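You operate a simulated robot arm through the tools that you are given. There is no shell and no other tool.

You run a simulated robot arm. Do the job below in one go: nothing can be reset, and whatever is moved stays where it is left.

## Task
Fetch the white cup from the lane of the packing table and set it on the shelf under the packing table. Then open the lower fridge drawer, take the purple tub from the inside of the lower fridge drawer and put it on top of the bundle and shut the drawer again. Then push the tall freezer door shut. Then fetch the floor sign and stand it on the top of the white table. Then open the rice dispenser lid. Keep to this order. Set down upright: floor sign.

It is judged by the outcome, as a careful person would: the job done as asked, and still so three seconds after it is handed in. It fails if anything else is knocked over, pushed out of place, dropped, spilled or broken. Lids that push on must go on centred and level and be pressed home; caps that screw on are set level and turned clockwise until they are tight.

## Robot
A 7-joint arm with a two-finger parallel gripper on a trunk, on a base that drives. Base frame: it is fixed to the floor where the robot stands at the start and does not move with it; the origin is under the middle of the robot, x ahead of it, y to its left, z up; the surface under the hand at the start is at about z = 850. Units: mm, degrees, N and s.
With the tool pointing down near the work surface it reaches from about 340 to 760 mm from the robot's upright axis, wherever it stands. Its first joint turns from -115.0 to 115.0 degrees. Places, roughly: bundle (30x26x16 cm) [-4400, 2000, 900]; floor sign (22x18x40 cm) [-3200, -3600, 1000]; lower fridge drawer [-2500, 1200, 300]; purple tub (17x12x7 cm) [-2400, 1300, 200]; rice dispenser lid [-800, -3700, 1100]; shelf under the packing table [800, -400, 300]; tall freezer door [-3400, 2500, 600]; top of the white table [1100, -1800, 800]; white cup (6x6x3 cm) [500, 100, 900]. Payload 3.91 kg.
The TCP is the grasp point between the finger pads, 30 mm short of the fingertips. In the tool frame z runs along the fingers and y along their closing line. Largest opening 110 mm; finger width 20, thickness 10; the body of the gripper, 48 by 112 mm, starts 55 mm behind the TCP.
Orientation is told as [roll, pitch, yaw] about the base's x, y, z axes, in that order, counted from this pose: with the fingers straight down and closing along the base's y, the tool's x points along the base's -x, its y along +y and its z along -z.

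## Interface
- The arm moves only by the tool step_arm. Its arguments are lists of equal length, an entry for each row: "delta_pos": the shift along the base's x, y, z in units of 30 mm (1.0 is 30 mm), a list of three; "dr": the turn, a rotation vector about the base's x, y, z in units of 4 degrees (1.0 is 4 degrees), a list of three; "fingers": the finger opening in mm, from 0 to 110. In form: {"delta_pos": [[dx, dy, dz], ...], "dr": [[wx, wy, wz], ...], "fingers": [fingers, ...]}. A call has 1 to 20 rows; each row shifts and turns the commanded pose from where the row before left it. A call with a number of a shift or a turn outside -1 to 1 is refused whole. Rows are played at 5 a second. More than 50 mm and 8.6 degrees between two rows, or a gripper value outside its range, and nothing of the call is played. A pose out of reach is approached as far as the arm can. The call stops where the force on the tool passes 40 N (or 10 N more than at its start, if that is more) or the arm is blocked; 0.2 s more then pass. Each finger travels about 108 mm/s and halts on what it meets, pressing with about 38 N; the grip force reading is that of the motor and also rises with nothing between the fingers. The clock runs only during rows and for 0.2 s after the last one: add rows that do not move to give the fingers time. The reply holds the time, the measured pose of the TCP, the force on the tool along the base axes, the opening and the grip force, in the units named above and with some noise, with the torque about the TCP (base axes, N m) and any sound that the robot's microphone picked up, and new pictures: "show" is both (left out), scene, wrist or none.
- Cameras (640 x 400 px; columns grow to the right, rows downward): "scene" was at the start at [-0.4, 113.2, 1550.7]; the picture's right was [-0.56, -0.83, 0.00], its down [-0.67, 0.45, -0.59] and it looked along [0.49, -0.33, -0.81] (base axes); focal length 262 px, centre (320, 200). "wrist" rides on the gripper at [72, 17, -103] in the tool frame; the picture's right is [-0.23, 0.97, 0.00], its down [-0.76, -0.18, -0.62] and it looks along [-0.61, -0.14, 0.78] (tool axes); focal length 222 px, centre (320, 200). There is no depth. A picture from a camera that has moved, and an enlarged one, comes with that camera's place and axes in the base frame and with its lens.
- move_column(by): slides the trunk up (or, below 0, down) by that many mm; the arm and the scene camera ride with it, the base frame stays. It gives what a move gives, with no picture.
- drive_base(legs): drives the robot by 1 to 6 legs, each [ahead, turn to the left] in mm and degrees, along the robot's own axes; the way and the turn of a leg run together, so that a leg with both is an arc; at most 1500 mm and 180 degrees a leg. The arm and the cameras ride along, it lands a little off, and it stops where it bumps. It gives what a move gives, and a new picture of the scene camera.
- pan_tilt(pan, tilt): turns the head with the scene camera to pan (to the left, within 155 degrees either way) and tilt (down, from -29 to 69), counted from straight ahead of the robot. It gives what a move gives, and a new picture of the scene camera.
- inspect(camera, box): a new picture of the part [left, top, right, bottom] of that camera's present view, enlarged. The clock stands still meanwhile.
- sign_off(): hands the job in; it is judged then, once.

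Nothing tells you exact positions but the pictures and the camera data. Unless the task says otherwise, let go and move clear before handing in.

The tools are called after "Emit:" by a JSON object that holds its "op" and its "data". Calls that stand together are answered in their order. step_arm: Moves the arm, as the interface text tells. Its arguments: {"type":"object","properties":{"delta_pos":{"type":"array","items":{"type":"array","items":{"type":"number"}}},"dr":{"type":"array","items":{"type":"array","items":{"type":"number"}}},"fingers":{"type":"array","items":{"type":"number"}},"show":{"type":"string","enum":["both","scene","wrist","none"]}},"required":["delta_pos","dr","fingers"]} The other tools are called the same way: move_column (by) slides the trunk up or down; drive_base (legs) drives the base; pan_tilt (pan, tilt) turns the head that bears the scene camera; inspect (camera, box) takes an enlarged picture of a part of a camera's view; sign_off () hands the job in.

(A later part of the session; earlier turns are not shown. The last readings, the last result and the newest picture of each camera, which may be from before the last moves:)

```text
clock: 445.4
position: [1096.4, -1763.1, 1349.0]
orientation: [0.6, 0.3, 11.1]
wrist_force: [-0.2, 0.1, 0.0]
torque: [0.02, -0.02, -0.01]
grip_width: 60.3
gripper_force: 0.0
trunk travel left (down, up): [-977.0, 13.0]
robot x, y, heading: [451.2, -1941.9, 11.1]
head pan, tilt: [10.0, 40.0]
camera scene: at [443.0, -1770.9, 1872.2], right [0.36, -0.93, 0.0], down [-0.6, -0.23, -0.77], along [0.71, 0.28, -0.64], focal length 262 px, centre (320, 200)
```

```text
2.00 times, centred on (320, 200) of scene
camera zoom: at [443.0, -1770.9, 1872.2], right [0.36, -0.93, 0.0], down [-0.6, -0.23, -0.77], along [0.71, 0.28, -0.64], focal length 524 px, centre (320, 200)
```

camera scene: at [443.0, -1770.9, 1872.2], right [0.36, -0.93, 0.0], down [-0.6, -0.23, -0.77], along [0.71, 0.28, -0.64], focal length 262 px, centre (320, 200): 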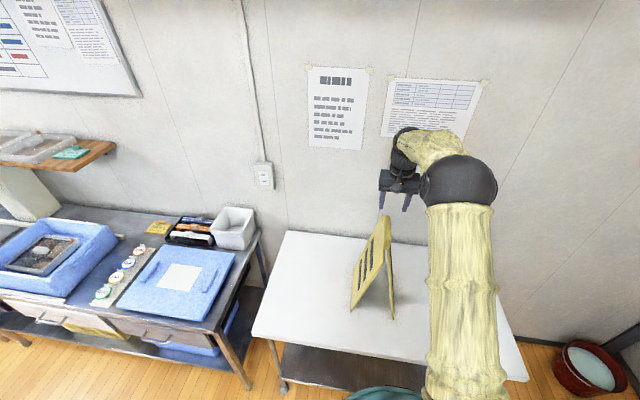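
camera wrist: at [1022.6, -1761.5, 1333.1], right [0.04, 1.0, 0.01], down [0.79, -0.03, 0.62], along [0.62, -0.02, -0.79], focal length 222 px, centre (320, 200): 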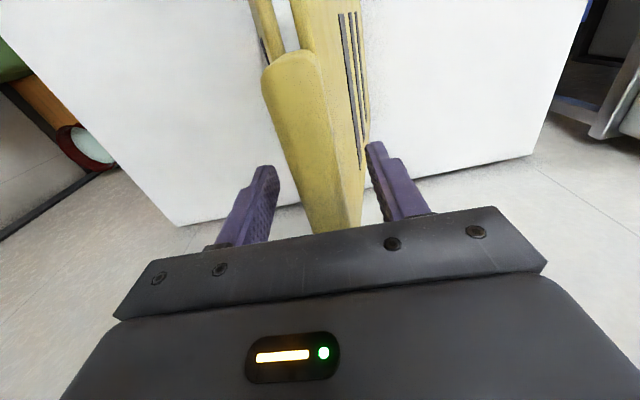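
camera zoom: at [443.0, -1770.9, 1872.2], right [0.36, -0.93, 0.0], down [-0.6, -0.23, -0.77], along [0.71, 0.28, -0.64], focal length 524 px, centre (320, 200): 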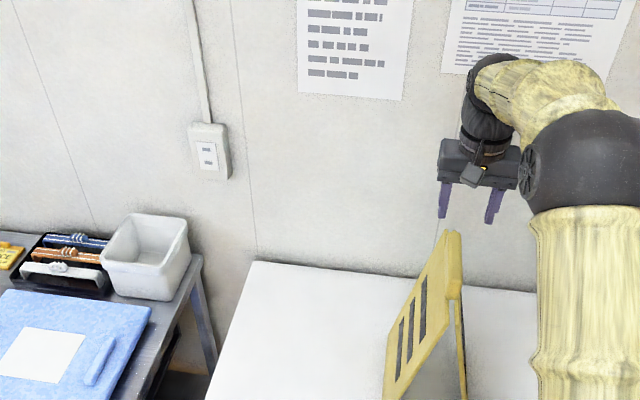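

The sign stands upright on the white table. Last is the rice dispenser lid: I retract the arm, back away and drive to the dispenser on the south wall.

Emit:
{"op": "step_arm", "data": {"delta_pos": [[-0.794, -0.159, 0], [-0.794, -0.159, 0], [-0.794, -0.159, 0], [-0.794, -0.159, 0], [-0.794, -0.159, 0], [-0.794, -0.159, 0], [-0.794, -0.159, 0], [0, 0, 0]], "dr": [[0, 0, 0], [0, 0, 0], [0, 0, 0], [0, 0, 0], [0, 0, 0], [0, 0, 0], [0, 0, 0], [0, 0, 0]], "fingers": [60, 60, 60, 60, 60, 60, 60, 60], "show": "none"}}

Emit:
{"op": "drive_base", "data": {"legs": [[-300, 0], [0, -149.3], [1000, 0]]}}

Emit:
{"op": "pan_tilt", "data": {"pan": 50, "tilt": 30}}

```text
clock: 447.2
position: [929.4, -1796.2, 1349.3]
orientation: [0.6, 0.4, 11.2]
wrist_force: [0.3, -0.4, -0.2]
torque: [0.03, 0.02, 0.02]
grip_width: 60.0
gripper_force: 0.1
trunk travel left (down, up): [-977.0, 13.0]
robot x, y, heading: [451.9, -1944.9, 11.1]
head pan, tilt: [10.0, 40.0]
```

```text
clock: 464.1
position: [-890.7, -3063.0, 1350.4]
orientation: [0.7, 0.4, -136.6]
wrist_force: [0.1, 0.0, 0.0]
torque: [0.0, 0.0, 0.0]
grip_width: 60.1
gripper_force: 0.1
trunk travel left (down, up): [-977.0, 13.0]
robot x, y, heading: [-568.5, -2685.3, -136.4]
head pan, tilt: [10.0, 40.0]
camera scene: at [-470.7, -2821.4, 1872.3], right [-0.8, 0.59, 0.0], down [0.38, 0.52, -0.77], along [-0.46, -0.62, -0.64], focal length 262 px, centre (320, 200)
```

scene: 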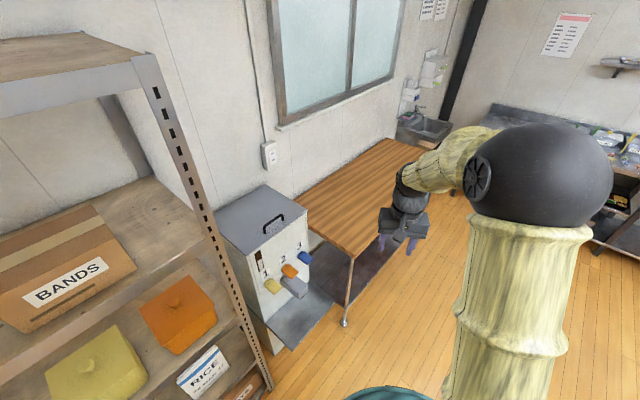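

```text
clock: 465.2
position: [-891.8, -3063.6, 1350.3]
orientation: [0.6, 0.4, -136.5]
wrist_force: [-0.2, -0.5, -0.1]
torque: [0.0, 0.02, 0.03]
grip_width: 60.3
gripper_force: 0.0
trunk travel left (down, up): [-977.0, 13.0]
robot x, y, heading: [-568.5, -2683.2, -136.7]
head pan, tilt: [50.0, 30.0]
camera scene: at [-414.5, -2843.2, 1887.6], right [-1.0, -0.06, 0.0], down [-0.03, 0.5, -0.87], along [0.05, -0.86, -0.5], focal length 262 px, centre (320, 200)
```

scene: 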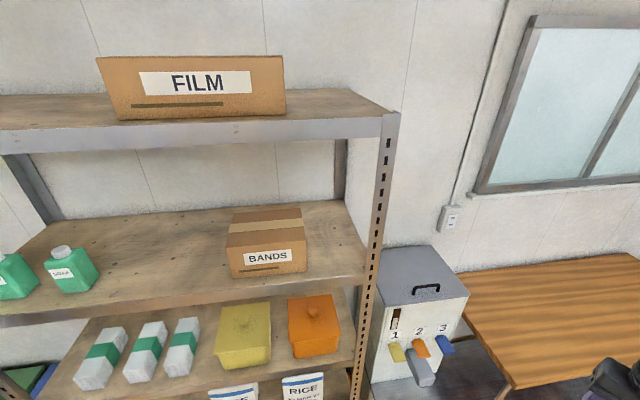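

I can see the dispenser between the shelf and the wooden table; its lid has a black handle near the front edge and hinges at the back wall. I move in front of it.

Emit:
{"op": "drive_base", "data": {"legs": [[0, 4.0], [410, 0], [0, 54.0]]}}

Emit:
{"op": "pan_tilt", "data": {"pan": 5, "tilt": 40}}

Emit:
{"op": "inspect", "data": {"camera": "wrist", "box": [0, 0, 640, 400]}}

```text
clock: 472.0
position: [-698.3, -3461.8, 1350.1]
orientation: [0.5, 0.5, -79.2]
wrist_force: [-0.3, 0.1, 0.8]
torque: [-0.02, 0.0, 0.04]
grip_width: 59.9
gripper_force: 0.1
trunk travel left (down, up): [-977.0, 13.0]
robot x, y, heading: [-841.6, -2984.4, -79.1]
head pan, tilt: [50.0, 30.0]
camera scene: at [-625.0, -2939.7, 1887.6], right [-0.49, -0.87, 0.0], down [-0.44, 0.24, -0.87], along [0.76, -0.42, -0.5], focal length 262 px, centre (320, 200)
```

scene: 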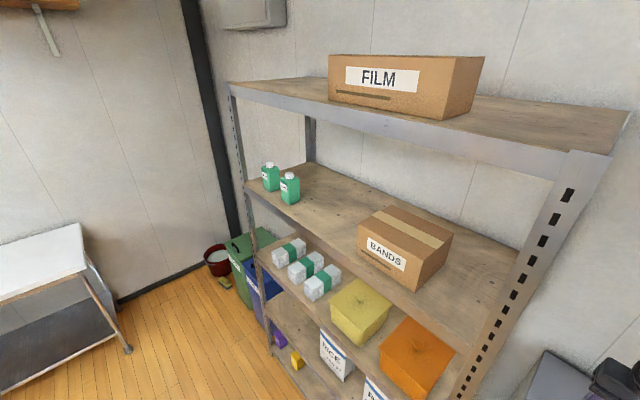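

```text
clock: 473.1
position: [-697.8, -3460.7, 1350.9]
orientation: [0.5, 0.4, -79.3]
wrist_force: [0.6, 0.0, 0.5]
torque: [0.02, -0.01, 0.01]
grip_width: 59.9
gripper_force: 0.0
trunk travel left (down, up): [-977.0, 13.0]
robot x, y, heading: [-843.0, -2986.7, -79.1]
head pan, tilt: [5.0, 40.0]
camera scene: at [-680.7, -2977.4, 1872.3], right [-0.96, -0.27, 0.0], down [-0.18, 0.62, -0.77], along [0.21, -0.74, -0.64], focal length 262 px, centre (320, 200)
```

scene: 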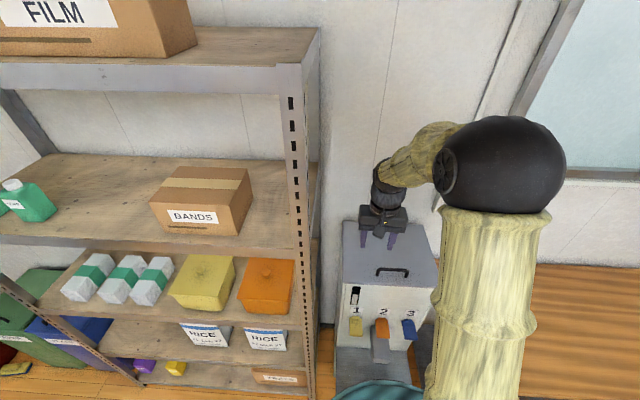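

```text
1.00 times, centred on (320, 200) of wrist (not enlarged: the box is as wide or as high as the picture)
camera zoom: at [-696.0, -3387.3, 1454.2], right [1.0, -0.04, 0.01], down [-0.04, -0.79, 0.62], along [-0.02, -0.62, -0.79], focal length 222 px, centre (320, 200)
```

zoom: 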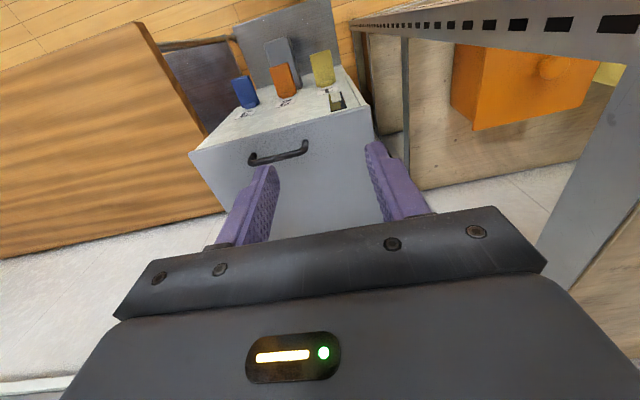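

The handle bar triangulates to about [-773, -3562, 1106]. I zoom in for its shape before approaching.

Emit:
{"op": "inspect", "data": {"camera": "scene", "box": [330, 210, 450, 330]}}

Emit:
{"op": "inspect", "data": {"camera": "wrist", "box": [180, 80, 400, 220]}}

```text
3.33 times, centred on (390, 270) of scene
camera zoom: at [-680.7, -2977.4, 1872.3], right [-0.96, -0.27, 0.0], down [-0.18, 0.62, -0.77], along [0.21, -0.74, -0.64], focal length 873 px, centre (87, -33)
```

zoom: 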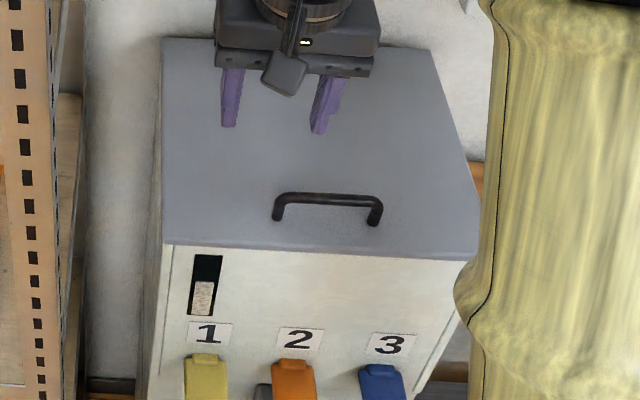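

```text
2.86 times, centred on (290, 150) of wrist
camera zoom: at [-696.0, -3387.3, 1454.2], right [1.0, -0.04, 0.01], down [-0.04, -0.79, 0.62], along [-0.02, -0.62, -0.79], focal length 635 px, centre (406, 343)
```

zoom: 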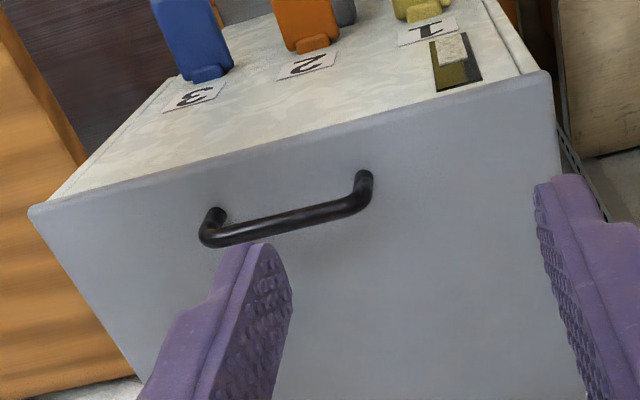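

The handle is a D-shaped bar (centre ≈ [-773, -3567, 1107], ~43 mm above the lid), and the lid hinges at the back. I'll turn the hand so the fingers close around the bar, tilted 45°, staying above for now.

Emit:
{"op": "step_arm", "data": {"delta_pos": [[-0.145, -0.07, 0], [-0.145, -0.07, 0], [-0.145, -0.07, 0], [-0.145, -0.07, 0], [-0.145, -0.07, 0], [-0.145, -0.07, 0], [-0.145, -0.07, 0], [-0.145, -0.07, 0], [-0.145, -0.07, 0], [-0.145, -0.07, 0], [-0.145, -0.07, 0], [-0.145, -0.07, 0], [-0.145, -0.07, 0], [-0.145, -0.07, 0], [-0.145, -0.07, 0], [-0.145, -0.07, 0], [-0.145, -0.07, 0], [-0.145, -0.07, 0], [-0.145, -0.07, 0], [-0.145, -0.07, 0]], "dr": [[0, 0, 1], [0, 0, 1], [0, 0, 1], [0, 0, 1], [0, 0, 1], [0, 0, 1], [0, 0, 1], [0, 0, 1], [0, 0, 1], [0, 0, 1], [0, 0, 1], [0, 0, 1], [0, 0, 1], [0, 0, 1], [0, 0, 1], [0, 0, 1], [0, 0, 1], [0, 0, 1], [0, 0, 1], [0, 0, 1]], "fingers": [60, 60, 60, 60, 60, 60, 60, 60, 60, 60, 60, 60, 60, 60, 60, 60, 60, 60, 60, 60], "show": "none"}}

Emit:
{"op": "step_arm", "data": {"delta_pos": [[0, 0, 0], [0, 0, 0], [0, 0, 0], [0, 0, 0], [0, 0, 0], [0, 0, 0], [0, 0, 0], [0, 0, 0], [0, 0, 0], [0, 0, 0], [0, 0, 0], [0, 0, 0], [0, 0, 0], [0, 0, 0], [0, 0, 0]], "dr": [[0, 0, 1], [0, 0, 1], [0, 0, 0.5], [-0.982, -0.189, 0], [-0.982, -0.189, 0], [-0.982, -0.189, 0], [-0.982, -0.189, 0], [-0.982, -0.189, 0], [-0.982, -0.189, 0], [-0.982, -0.189, 0], [-0.982, -0.189, 0], [-0.982, -0.189, 0], [-0.982, -0.189, 0], [-0.982, -0.189, 0], [-0.25, -0.05, 0]], "fingers": [60, 60, 60, 60, 60, 60, 60, 60, 60, 60, 60, 60, 60, 60, 60]}}

```text
clock: 477.3
position: [-784.5, -3502.8, 1350.6]
orientation: [0.6, 0.4, 0.8]
wrist_force: [0.8, 0.3, 0.2]
torque: [0.02, 0.01, -0.03]
grip_width: 59.6
gripper_force: 0.0
trunk travel left (down, up): [-977.0, 13.0]
robot x, y, heading: [-836.3, -2983.5, -78.9]
head pan, tilt: [5.0, 40.0]
```

```text
clock: 480.5
position: [-784.3, -3502.8, 1349.9]
orientation: [-44.7, 0.1, 10.6]
wrist_force: [-0.9, -0.7, -0.3]
torque: [0.02, -0.01, -0.03]
grip_width: 60.1
gripper_force: 0.0
trunk travel left (down, up): [-977.0, 13.0]
robot x, y, heading: [-842.0, -2981.9, -79.0]
head pan, tilt: [5.0, 40.0]
camera scene: at [-680.9, -2977.5, 1872.3], right [-0.96, -0.27, 0.0], down [-0.18, 0.62, -0.77], along [0.21, -0.74, -0.64], focal length 262 px, centre (320, 200)
camera wrist: at [-871.1, -3432.8, 1411.8], right [0.09, 0.72, -0.68], down [0.69, 0.45, 0.57], along [0.71, -0.53, -0.46], focal length 222 px, centre (320, 200)
```

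scene: 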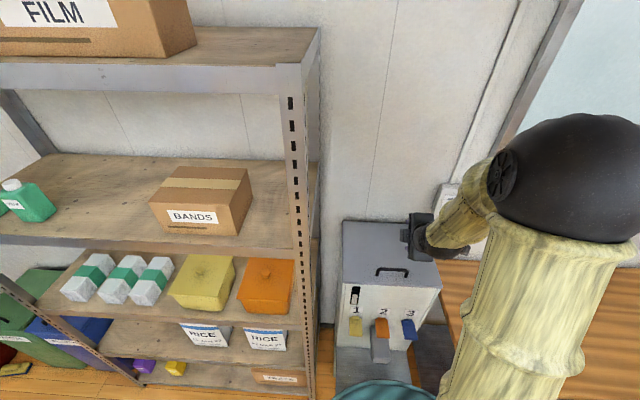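
wrist: 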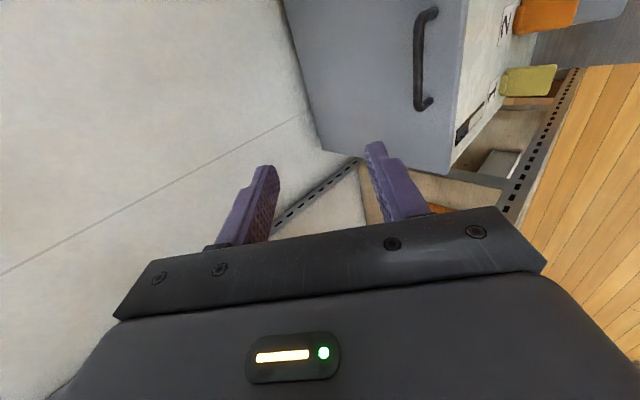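

Emit:
{"op": "move_column", "data": {"by": -178}}

Emit:
{"op": "pan_tilt", "data": {"pan": 15, "tilt": 45}}

Emit:
{"op": "inspect", "data": {"camera": "wrist", "box": [200, 50, 480, 250]}}

Emit:
{"op": "inspect", "data": {"camera": "scene", "box": [330, 100, 530, 260]}}

```text
clock: 482.5
position: [-784.9, -3502.2, 1171.8]
orientation: [-44.5, 0.0, 10.6]
wrist_force: [0.4, 0.2, -0.7]
torque: [0.0, 0.02, 0.01]
grip_width: 59.8
gripper_force: 0.0
trunk travel left (down, up): [-799.0, 191.0]
robot x, y, heading: [-844.1, -2983.6, -79.1]
head pan, tilt: [5.0, 40.0]
```

```text
clock: 483.2
position: [-783.6, -3502.2, 1172.6]
orientation: [-44.6, 0.0, 10.6]
wrist_force: [-0.7, 0.7, -0.7]
torque: [0.01, 0.0, -0.02]
grip_width: 60.1
gripper_force: 0.1
trunk travel left (down, up): [-799.0, 191.0]
robot x, y, heading: [-839.7, -2983.5, -79.3]
head pan, tilt: [15.0, 45.0]
camera scene: at [-668.8, -2968.9, 1687.1], right [-0.9, -0.43, 0.0], down [-0.31, 0.64, -0.71], along [0.31, -0.64, -0.71], focal length 262 px, centre (320, 200)
```

scene: 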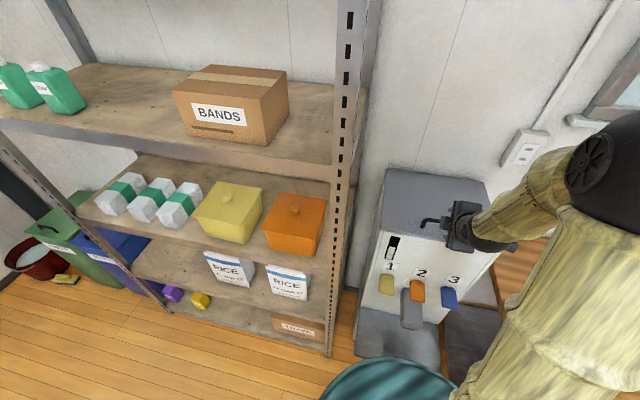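

```text
2.00 times, centred on (340, 150) of wrist
camera zoom: at [-871.1, -3432.7, 1233.8], right [0.09, 0.72, -0.68], down [0.69, 0.44, 0.57], along [0.71, -0.53, -0.46], focal length 444 px, centre (280, 300)
```

zoom: 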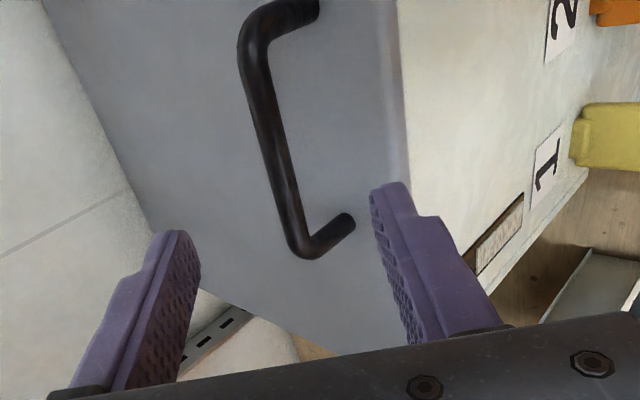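

```text
2.50 times, centred on (430, 180) of scene
camera zoom: at [-668.8, -2968.9, 1687.1], right [-0.9, -0.43, 0.0], down [-0.31, 0.64, -0.71], along [0.31, -0.64, -0.71], focal length 655 px, centre (45, 250)
```

zoom: 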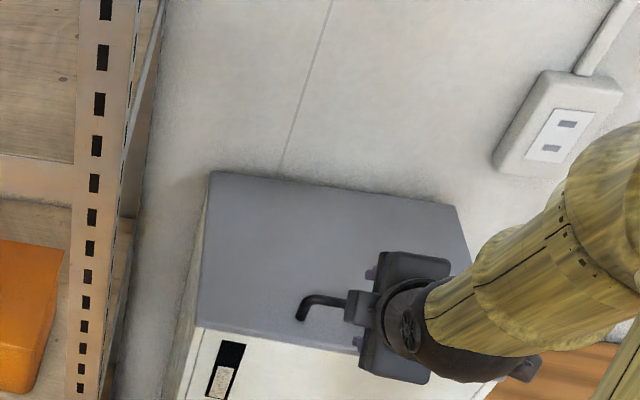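

The bar lies on the tool axis about 87 mm ahead. I narrow the fingers and move in along the axis, then close on the bar.

Emit:
{"op": "step_arm", "data": {"delta_pos": [[0, 0, 0], [0.067, -0.347, -0.354], [0.067, -0.347, -0.354], [0.067, -0.347, -0.354], [0, 0, 0]], "dr": [[0, 0, 0], [0, 0, 0], [0, 0, 0], [0, 0, 0], [0, 0, 0]], "fingers": [40, 40, 40, 40, 40]}}

Emit:
{"op": "inspect", "data": {"camera": "wrist", "box": [200, 50, 480, 250]}}

Emit:
{"op": "inspect", "data": {"camera": "scene", "box": [330, 140, 530, 300]}}

```text
clock: 484.4
position: [-779.4, -3532.0, 1140.5]
orientation: [-44.5, 0.2, 10.6]
wrist_force: [-0.4, 0.5, -0.3]
torque: [-0.02, -0.03, 0.01]
grip_width: 40.1
gripper_force: 0.1
trunk travel left (down, up): [-799.0, 191.0]
robot x, y, heading: [-842.0, -2984.4, -79.2]
head pan, tilt: [15.0, 45.0]
camera scene: at [-668.8, -2968.3, 1687.1], right [-0.9, -0.44, 0.0], down [-0.31, 0.64, -0.71], along [0.31, -0.64, -0.71], focal length 262 px, centre (320, 200)
camera wrist: at [-865.4, -3463.0, 1202.6], right [0.09, 0.72, -0.68], down [0.69, 0.45, 0.57], along [0.71, -0.53, -0.46], focal length 222 px, centre (320, 200)
```

scene: 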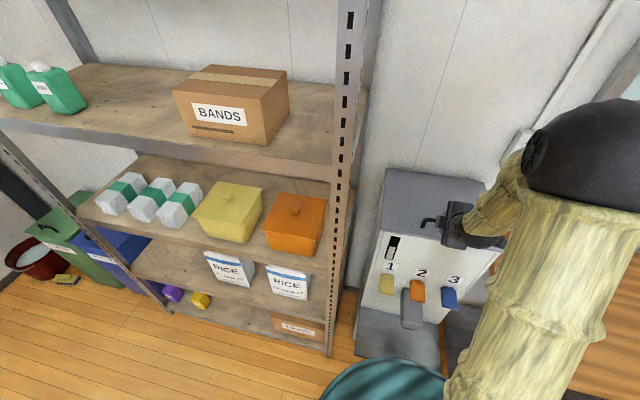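
wrist: 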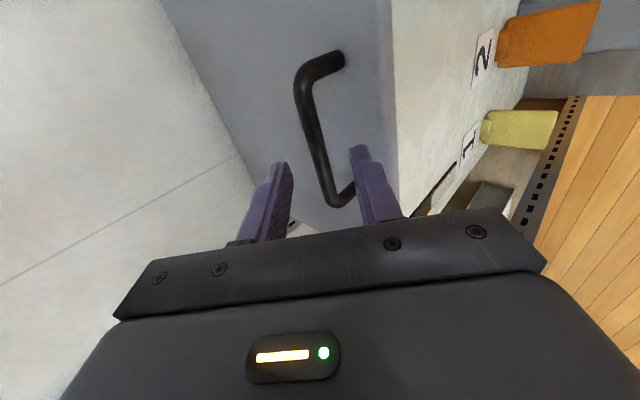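

```text
2.00 times, centred on (340, 150) of wrist
camera zoom: at [-865.4, -3463.0, 1202.6], right [0.09, 0.72, -0.68], down [0.69, 0.45, 0.57], along [0.71, -0.53, -0.46], focal length 444 px, centre (280, 300)
```

zoom: 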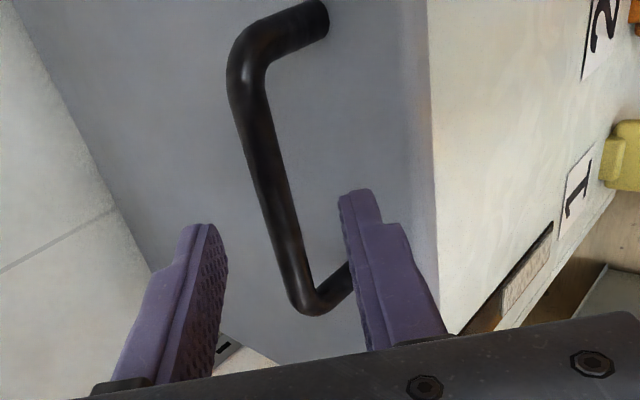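

```text
2.50 times, centred on (430, 220) of scene
camera zoom: at [-668.8, -2968.3, 1687.1], right [-0.9, -0.44, 0.0], down [-0.31, 0.64, -0.71], along [0.31, -0.64, -0.71], focal length 655 px, centre (45, 150)
```

zoom: 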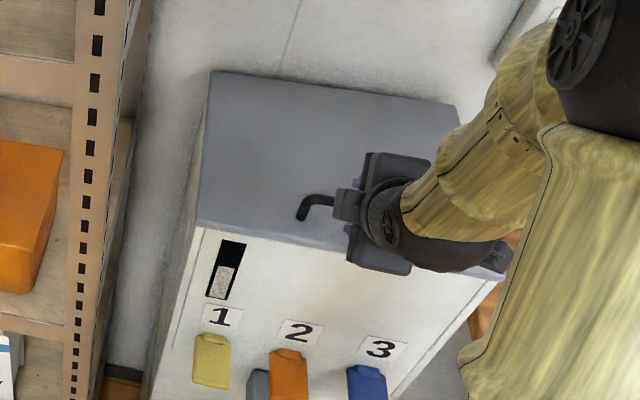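

Emit:
{"op": "step_arm", "data": {"delta_pos": [[0.045, -0.231, -0.236], [0.045, -0.231, -0.236], [0.045, -0.231, -0.236], [0, 0, 0]], "dr": [[0, 0, 0], [0, 0, 0], [0, 0, 0], [0, 0, 0]], "fingers": [40, 40, 40, 40], "show": "wrist"}}

Emit:
{"op": "inspect", "data": {"camera": "wrist", "box": [200, 50, 480, 250]}}

```text
clock: 485.4
position: [-775.5, -3554.3, 1119.9]
orientation: [-44.6, 0.1, 10.6]
wrist_force: [-0.4, -0.5, -0.5]
torque: [-0.02, -0.03, 0.0]
grip_width: 40.2
gripper_force: 0.1
trunk travel left (down, up): [-799.0, 191.0]
robot x, y, heading: [-836.6, -2982.1, -79.2]
head pan, tilt: [15.0, 45.0]
camera wrist: at [-861.3, -3484.0, 1181.4], right [0.09, 0.72, -0.68], down [0.69, 0.44, 0.57], along [0.71, -0.53, -0.46], focal length 222 px, centre (320, 200)
```

wrist: 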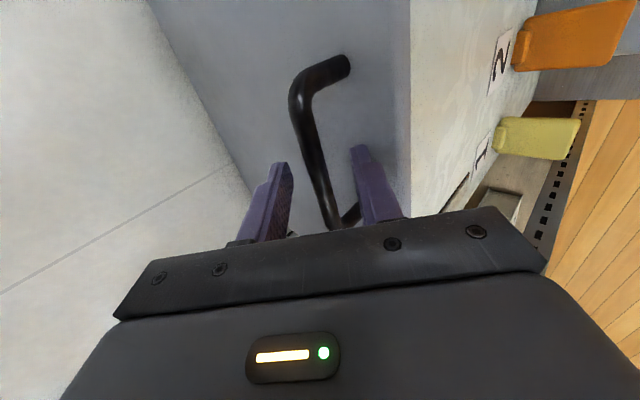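

```text
2.00 times, centred on (340, 150) of wrist
camera zoom: at [-861.3, -3484.0, 1181.4], right [0.09, 0.72, -0.68], down [0.69, 0.44, 0.57], along [0.71, -0.53, -0.46], focal length 444 px, centre (280, 300)
```

zoom: 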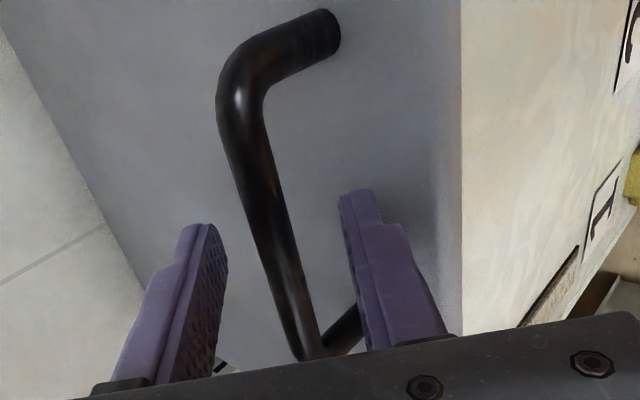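

The bar sits centred between the fingers, ~18 mm ahead of the grasp point. I advance a few mm more and close.

Emit:
{"op": "step_arm", "data": {"delta_pos": [[0.031, -0.162, -0.165], [0, 0, 0], [0, 0, 0], [0, 0, 0], [0, 0, 0]], "dr": [[0, 0, 0], [0, 0, 0], [0, 0, 0], [0, 0, 0], [0, 0, 0]], "fingers": [40, 25, 5, 0, 0], "show": "wrist"}}

```text
clock: 486.6
position: [-773.6, -3559.5, 1113.4]
orientation: [-44.4, 0.2, 10.5]
wrist_force: [-0.1, -4.5, -3.1]
torque: [-0.14, 0.63, 0.76]
grip_width: 11.9
gripper_force: 45.3
trunk travel left (down, up): [-799.0, 191.0]
robot x, y, heading: [-838.2, -2984.1, -79.3]
head pan, tilt: [15.0, 45.0]
camera wrist: at [-860.5, -3489.9, 1175.9], right [0.09, 0.72, -0.68], down [0.69, 0.45, 0.57], along [0.71, -0.53, -0.46], focal length 222 px, centre (320, 200)
```

wrist: 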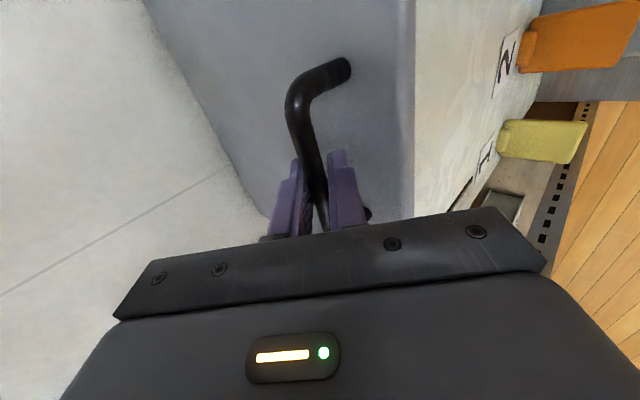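

The bar is gripped (12 mm). I start lifting along the hinge arc and watch the forces.

Emit:
{"op": "step_arm", "data": {"delta_pos": [[0.02, -0.09, 0.51], [0.03, -0.14, 0.51], [0.04, -0.19, 0.5], [0, 0, 0]], "dr": [[0, 0, 0], [0, 0, 0], [0, 0, 0], [0, 0, 0]], "fingers": [0, 0, 0, 0]}}

Emit:
{"op": "inspect", "data": {"camera": "scene", "box": [330, 120, 530, 280]}}

```text
clock: 487.6
position: [-771.5, -3572.0, 1162.5]
orientation: [-44.5, 0.1, 10.6]
wrist_force: [-2.3, 4.3, -2.4]
torque: [0.0, 0.5, 0.77]
grip_width: 11.9
gripper_force: 45.0
trunk travel left (down, up): [-799.0, 191.0]
robot x, y, heading: [-840.8, -2983.2, -79.0]
head pan, tilt: [15.0, 45.0]
camera scene: at [-668.9, -2968.4, 1687.1], right [-0.9, -0.44, 0.0], down [-0.31, 0.64, -0.71], along [0.31, -0.64, -0.71], focal length 262 px, centre (320, 200)
camera wrist: at [-857.8, -3502.1, 1222.8], right [0.09, 0.72, -0.68], down [0.69, 0.45, 0.57], along [0.71, -0.53, -0.46], focal length 222 px, centre (320, 200)
```

scene: 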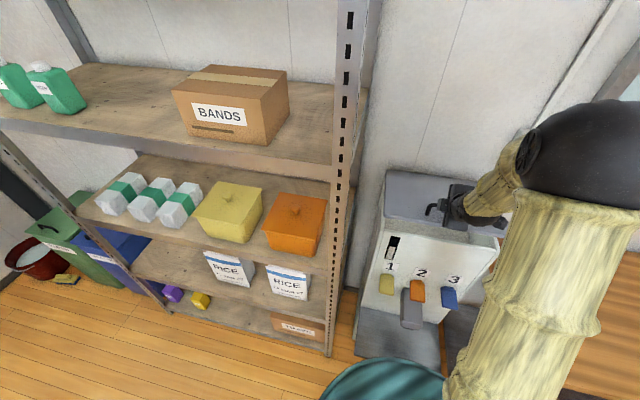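
wrist: 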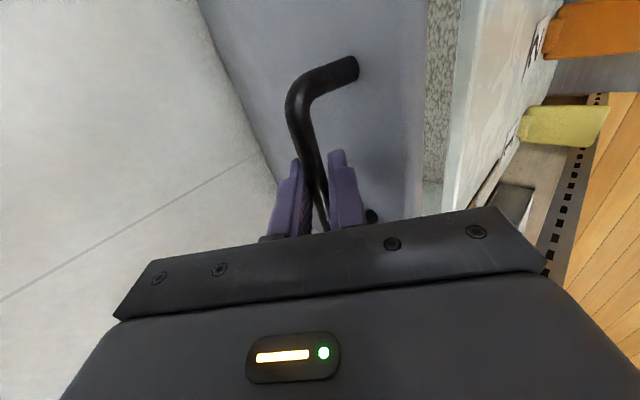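

```text
2.50 times, centred on (430, 200) of scene
camera zoom: at [-668.9, -2968.4, 1687.1], right [-0.9, -0.44, 0.0], down [-0.31, 0.64, -0.71], along [0.31, -0.64, -0.71], focal length 655 px, centre (45, 200)
```

zoom: 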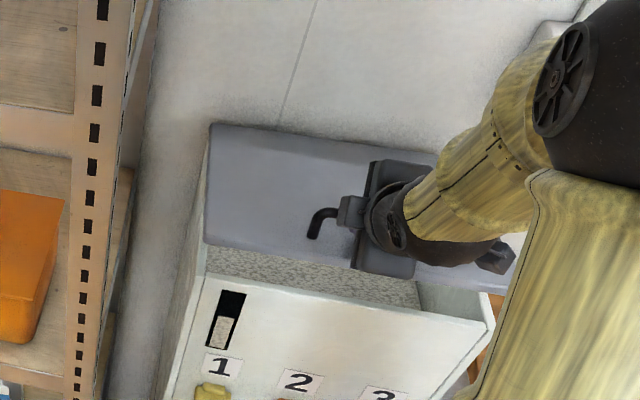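

The lid rises easily and rice is visible inside. I continue along the arc.

Emit:
{"op": "step_arm", "data": {"delta_pos": [[0.036, -0.176, 0.44], [0.04, -0.199, 0.43], [0.044, -0.219, 0.417], [0.049, -0.242, 0.407], [0.053, -0.261, 0.393], [0, 0, 0]], "dr": [[0, 0, 0], [0, 0, 0], [0, 0, 0], [0, 0, 0], [0, 0, 0], [0, 0, 0]], "fingers": [0, 0, 0, 0, 0, 0], "show": "wrist"}}

```text
clock: 489.0
position: [-763.8, -3605.4, 1222.2]
orientation: [-44.5, 0.2, 10.6]
wrist_force: [0.3, -2.6, -7.4]
torque: [0.11, 0.16, 1.19]
grip_width: 12.0
gripper_force: 45.0
trunk travel left (down, up): [-799.0, 191.0]
robot x, y, heading: [-845.4, -2985.0, -79.3]
head pan, tilt: [15.0, 45.0]
camera wrist: at [-850.6, -3536.3, 1283.9], right [0.09, 0.72, -0.68], down [0.69, 0.44, 0.57], along [0.71, -0.53, -0.46], focal length 222 px, centre (320, 200)
```

wrist: 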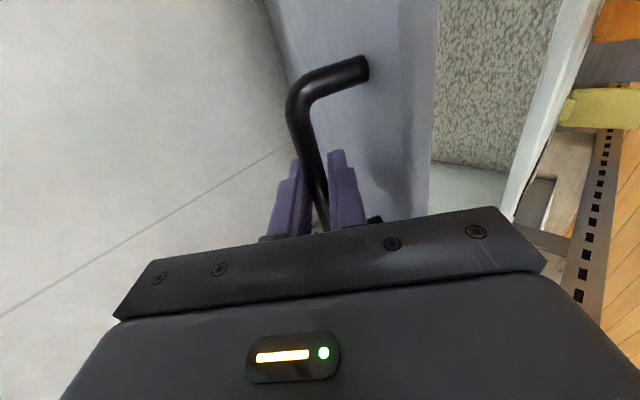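

Emit:
{"op": "step_arm", "data": {"delta_pos": [[0.085, -0.42, 0.39], [0.074, -0.366, 0.43], [0.079, -0.392, 0.403], [0.084, -0.418, 0.377], [0.089, -0.441, 0.35], [0, 0, 0]], "dr": [[0, 0, 0], [0, 0, 0], [0, 0, 0], [0.49, 0.09, 0], [0.49, 0.09, 0], [0, 0, 0]], "fingers": [0, 0, 0, 0, 0, 0]}}

Emit:
{"op": "inspect", "data": {"camera": "scene", "box": [330, 60, 570, 260]}}

```text
clock: 490.4
position: [-751.0, -3667.8, 1277.8]
orientation: [-40.4, 0.1, 10.6]
wrist_force: [3.6, -3.1, -10.2]
torque: [0.01, 0.36, 0.92]
grip_width: 12.5
gripper_force: 45.1
trunk travel left (down, up): [-799.0, 191.0]
robot x, y, heading: [-843.0, -2983.0, -79.1]
head pan, tilt: [15.0, 45.0]
camera scene: at [-667.5, -2970.9, 1686.9], right [-0.9, -0.44, 0.0], down [-0.31, 0.64, -0.71], along [0.31, -0.64, -0.71], focal length 262 px, centre (320, 200)
camera wrist: at [-836.6, -3601.8, 1346.1], right [0.09, 0.77, -0.63], down [0.7, 0.41, 0.59], along [0.71, -0.49, -0.51], focal length 222 px, centre (320, 200)
```

scene: 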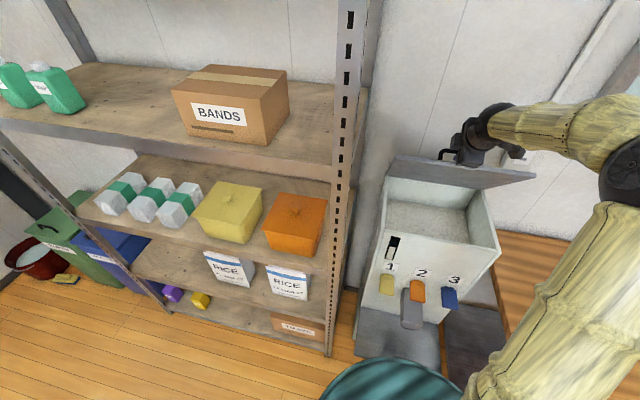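
wrist: 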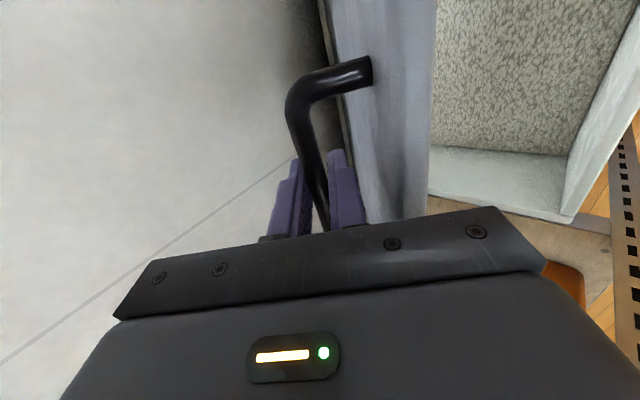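

```text
2.00 times, centred on (450, 160) of scene
camera zoom: at [-667.5, -2970.9, 1686.9], right [-0.9, -0.44, 0.0], down [-0.31, 0.64, -0.71], along [0.31, -0.64, -0.71], focal length 524 px, centre (60, 280)
```

zoom: 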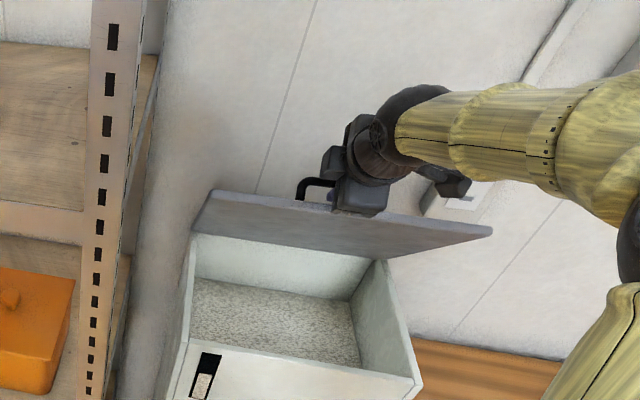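

The lid is about 50° open. From the recorded points the hinge is at v≈-3571, z≈1073 (radius 230), so I continue on that arc, tilting the hand steeper as it goes.

Emit:
{"op": "step_arm", "data": {"delta_pos": [[0.093, -0.461, 0.22], [0.096, -0.477, 0.21], [0.099, -0.49, 0.19], [0.101, -0.503, 0.153], [0, 0, 0]], "dr": [[0.49, 0.09, 0], [0.49, 0.09, 0], [0.49, 0.09, 0], [0.49, 0.09, 0], [0, 0, 0]], "fingers": [0, 0, 0, 0, 0]}}

Emit:
{"op": "inspect", "data": {"camera": "scene", "box": [330, 60, 570, 260]}}

```text
clock: 491.6
position: [-738.6, -3722.1, 1305.1]
orientation: [-32.6, 0.0, 10.7]
wrist_force: [5.4, 0.6, 0.6]
torque: [-0.09, 0.22, 0.96]
grip_width: 12.4
gripper_force: 44.6
trunk travel left (down, up): [-799.0, 191.0]
robot x, y, heading: [-841.6, -2984.1, -79.3]
head pan, tilt: [15.0, 45.0]
camera scene: at [-667.3, -2968.7, 1686.9], right [-0.9, -0.44, 0.0], down [-0.31, 0.64, -0.71], along [0.31, -0.64, -0.71], focal length 262 px, centre (320, 200)
camera wrist: at [-822.6, -3667.8, 1382.8], right [0.07, 0.85, -0.53], down [0.72, 0.32, 0.62], along [0.7, -0.42, -0.58], focal length 222 px, centre (320, 200)
```

scene: 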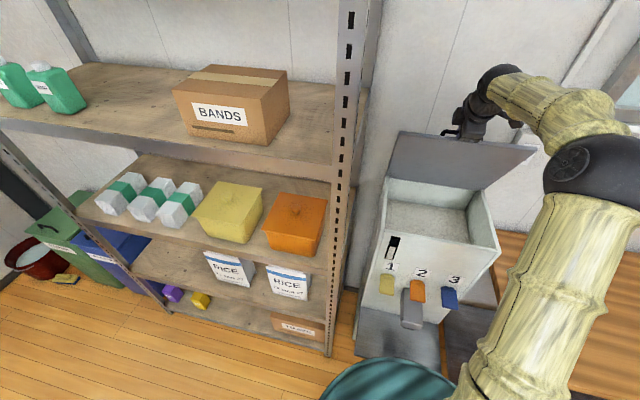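
wrist: 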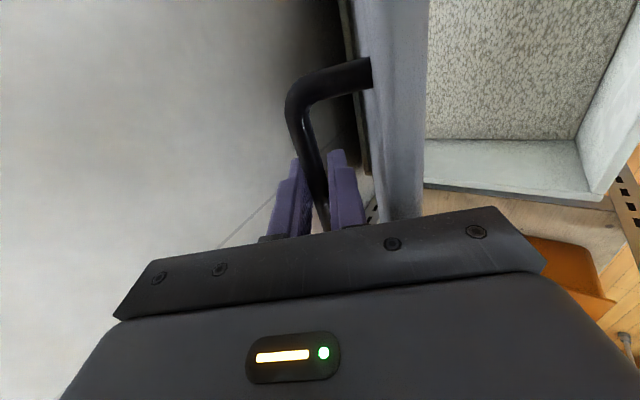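

```text
2.00 times, centred on (450, 160) of scene
camera zoom: at [-667.3, -2968.7, 1686.9], right [-0.9, -0.44, 0.0], down [-0.31, 0.64, -0.71], along [0.31, -0.64, -0.71], focal length 524 px, centre (60, 280)
```

zoom: 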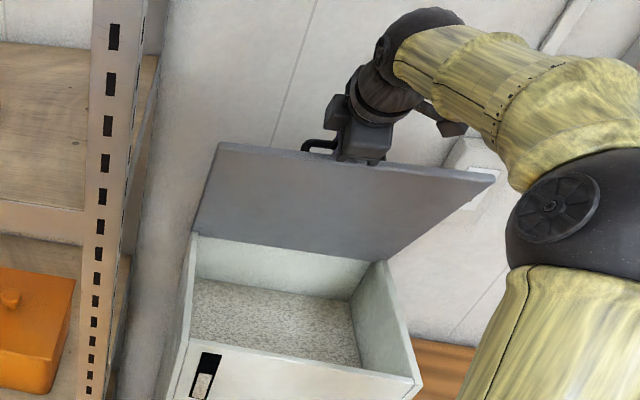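

The lid is at ~66° with very low forces. I keep going toward vertical.

Emit:
{"op": "step_arm", "data": {"delta_pos": [[0.103, -0.51, 0.127], [0.104, -0.516, 0.09], [0.105, -0.523, 0.053], [0.105, -0.523, 0.017], [0, 0, 0]], "dr": [[0.49, 0.09, 0], [0.49, 0.09, 0], [0.49, 0.09, 0], [0.49, 0.09, 0], [0, 0, 0]], "fingers": [0, 0, 0, 0, 0]}}

Emit:
{"op": "inspect", "data": {"camera": "scene", "box": [330, 60, 570, 260]}}

```text
clock: 492.8
position: [-729.7, -3764.7, 1313.8]
orientation: [-25.3, 0.1, 10.8]
wrist_force: [4.7, 3.7, 36.0]
torque: [-0.2, 0.49, 0.78]
grip_width: 11.8
gripper_force: 44.9
out of reach, approached as far as the arm can: row 4
trunk travel left (down, up): [-799.0, 191.0]
robot x, y, heading: [-843.2, -2984.2, -79.1]
head pan, tilt: [15.0, 45.0]
camera scene: at [-668.1, -2962.3, 1687.3], right [-0.9, -0.44, 0.0], down [-0.31, 0.63, -0.71], along [0.31, -0.64, -0.7], focal length 262 px, centre (320, 200)
camera wrist: at [-811.9, -3718.2, 1399.6], right [0.06, 0.91, -0.42], down [0.73, 0.24, 0.64], along [0.68, -0.34, -0.65], focal length 222 px, centre (320, 200)
```

scene: 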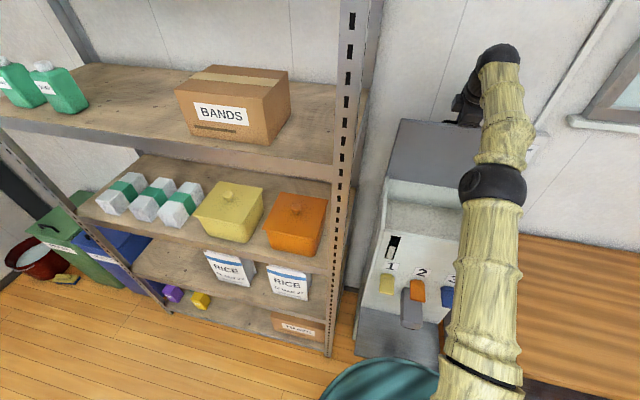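
wrist: 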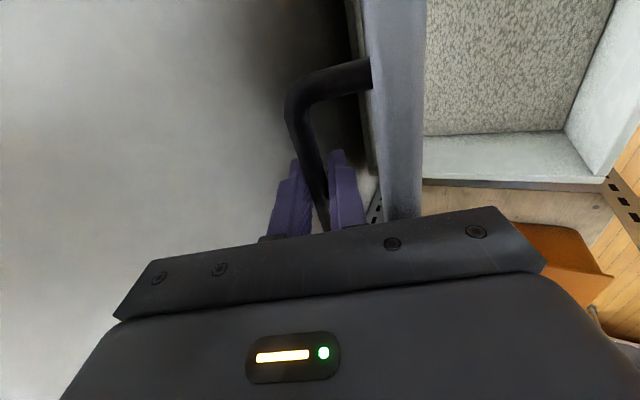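

```text
2.00 times, centred on (450, 160) of scene
camera zoom: at [-668.1, -2962.3, 1687.3], right [-0.9, -0.44, 0.0], down [-0.31, 0.63, -0.71], along [0.31, -0.64, -0.7], focal length 524 px, centre (60, 280)
```

zoom: 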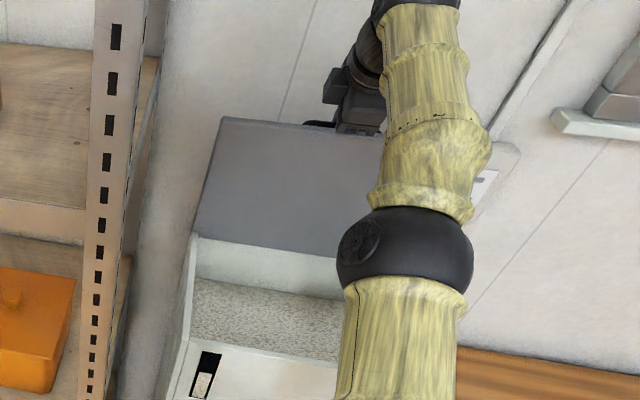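

The arm is nearly at full stretch with the lid at ~77°. I ease the arm slightly and gain the rest by creeping the base forward a few centimetres.

Emit:
{"op": "step_arm", "data": {"delta_pos": [[-0.06, 0.3, 0.15], [-0.03, 0.15, 0.1], [0, 0, 0]], "dr": [[0, 0, 0], [0, 0, 0], [0, 0, 0]], "fingers": [0, 0, 0], "show": "none"}}

```text
clock: 493.6
position: [-732.8, -3751.9, 1310.7]
orientation: [-24.3, 0.1, 10.7]
wrist_force: [8.3, 5.0, 10.7]
torque: [-0.18, 0.49, 0.77]
grip_width: 11.9
gripper_force: 44.7
trunk travel left (down, up): [-799.0, 191.0]
robot x, y, heading: [-843.5, -2983.3, -79.4]
head pan, tilt: [15.0, 45.0]
```

Emit:
{"op": "drive_base", "data": {"legs": [[35, 0]]}}

Emit:
{"op": "inspect", "data": {"camera": "wrist", "box": [0, 0, 640, 400]}}

```text
clock: 494.5
position: [-725.9, -3786.7, 1313.7]
orientation: [-24.8, 0.2, 10.6]
wrist_force: [12.6, -0.2, 20.1]
torque: [-0.31, 0.6, 0.67]
grip_width: 12.2
gripper_force: 45.4
trunk travel left (down, up): [-799.0, 191.0]
robot x, y, heading: [-832.8, -3020.0, -79.1]
head pan, tilt: [15.0, 45.0]
camera scene: at [-659.4, -3000.4, 1686.8], right [-0.9, -0.44, 0.0], down [-0.31, 0.64, -0.71], along [0.31, -0.64, -0.71], focal length 262 px, centre (320, 200)
```

scene: 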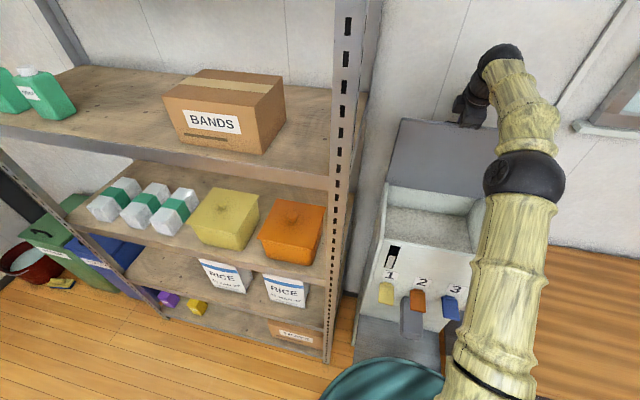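

```text
1.00 times, centred on (320, 200) of wrist (not enlarged: the box is as wide or as high as the picture)
camera zoom: at [-806.9, -3742.4, 1400.6], right [0.06, 0.91, -0.41], down [0.73, 0.24, 0.64], along [0.68, -0.34, -0.65], focal length 222 px, centre (320, 200)
```

zoom: 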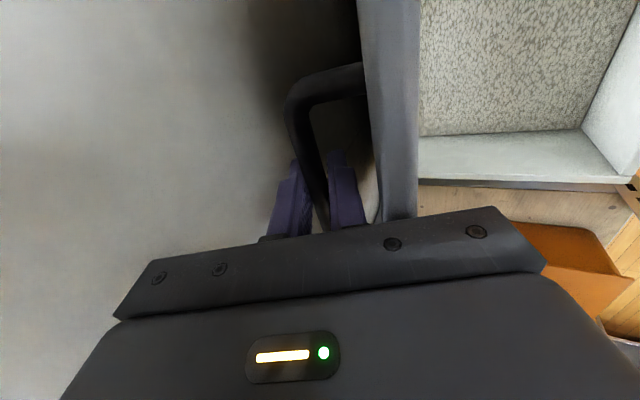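

Emit:
{"op": "step_arm", "data": {"delta_pos": [[-0.1, 0, 0.15], [0, 0, 0]], "dr": [[0, 0, 0], [0, 0, 0]], "fingers": [0, 0], "show": "none"}}

Emit:
{"op": "drive_base", "data": {"legs": [[30, 0]]}}

Emit:
{"op": "inspect", "data": {"camera": "wrist", "box": [0, 0, 640, 400]}}

```text
clock: 495.1
position: [-725.1, -3789.6, 1313.1]
orientation: [-24.3, -0.1, 11.1]
wrist_force: [16.0, 7.2, -15.0]
torque: [0.09, 0.12, 1.04]
grip_width: 12.0
gripper_force: 45.3
trunk travel left (down, up): [-799.0, 191.0]
robot x, y, heading: [-833.5, -3017.8, -79.5]
head pan, tilt: [15.0, 45.0]
```

```text
clock: 496.0
position: [-721.3, -3809.2, 1313.7]
orientation: [-23.7, -0.3, 11.3]
wrist_force: [3.5, -0.9, -2.5]
torque: [-0.35, 0.95, 0.71]
grip_width: 11.8
gripper_force: 44.9
trunk travel left (down, up): [-799.0, 191.0]
robot x, y, heading: [-828.4, -3045.5, -79.0]
head pan, tilt: [15.0, 45.0]
stopped in leg 1: the force on the tool passed its limit at 86 N (the readings are from after the stop); the commanded pose is now the measured one
camera scene: at [-656.5, -3027.9, 1687.1], right [-0.9, -0.44, 0.0], down [-0.31, 0.64, -0.71], along [0.31, -0.64, -0.71], focal length 262 px, centre (320, 200)
```

scene: 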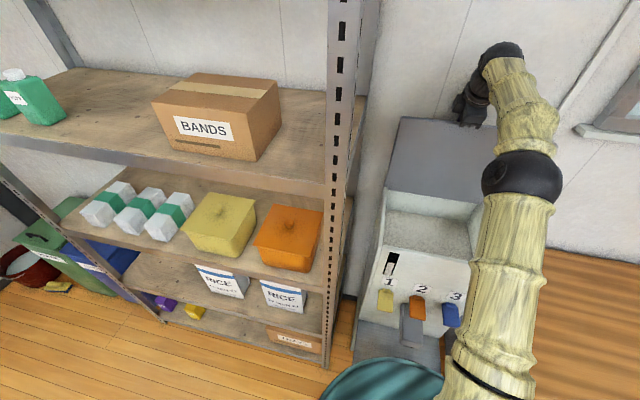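

```text
1.00 times, centred on (320, 200) of wrist (not enlarged: the box is as wide or as high as the picture)
camera zoom: at [-803.0, -3768.1, 1401.6], right [0.05, 0.92, -0.39], down [0.73, 0.23, 0.64], along [0.68, -0.32, -0.66], focal length 222 px, centre (320, 200)
```

zoom: 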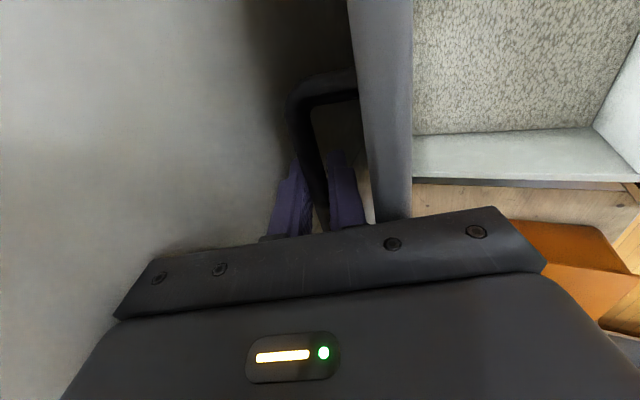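

The hand is now right at the wall with the lid at ~88°. Before letting go I test whether the lid holds by itself: I open the fingers only slightly so the bar stays trapped between them.

Emit:
{"op": "step_arm", "data": {"delta_pos": [[0, 0, 0], [0, 0, 0], [0, 0, 0], [0, 0, 0]], "dr": [[0, 0, 0], [0, 0, 0], [0, 0, 0], [0, 0, 0]], "fingers": [15, 20, 26, 26], "show": "both"}}

Emit:
{"op": "inspect", "data": {"camera": "wrist", "box": [220, 50, 420, 250]}}

```text
clock: 497.0
position: [-722.5, -3808.7, 1314.5]
orientation: [-23.8, -0.2, 11.1]
wrist_force: [-0.3, -1.0, 0.9]
torque: [0.05, 0.02, 0.0]
grip_width: 25.5
gripper_force: 0.0
trunk travel left (down, up): [-799.0, 191.0]
robot x, y, heading: [-827.6, -3043.7, -79.3]
head pan, tilt: [15.0, 45.0]
camera scene: at [-657.5, -3027.3, 1687.0], right [-0.9, -0.44, 0.0], down [-0.31, 0.64, -0.71], along [0.31, -0.64, -0.71], focal length 262 px, centre (320, 200)
camera wrist: at [-804.7, -3767.5, 1401.8], right [0.05, 0.92, -0.39], down [0.73, 0.23, 0.65], along [0.68, -0.32, -0.66], focal length 222 px, centre (320, 200)
```

scene: 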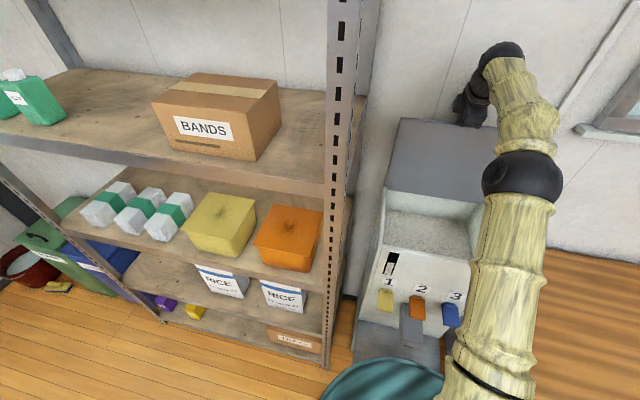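
wrist: 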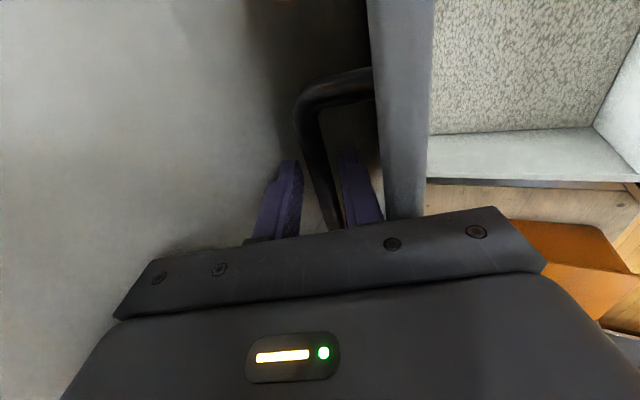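

```text
2.00 times, centred on (320, 150) of wrist
camera zoom: at [-804.7, -3767.5, 1401.8], right [0.05, 0.92, -0.39], down [0.73, 0.23, 0.65], along [0.68, -0.32, -0.66], focal length 444 px, centre (320, 300)
```

zoom: 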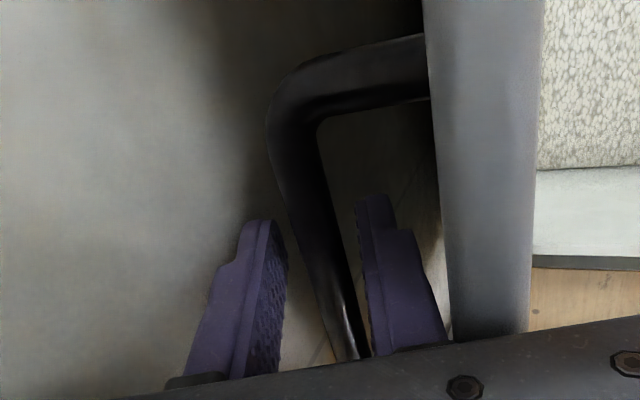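

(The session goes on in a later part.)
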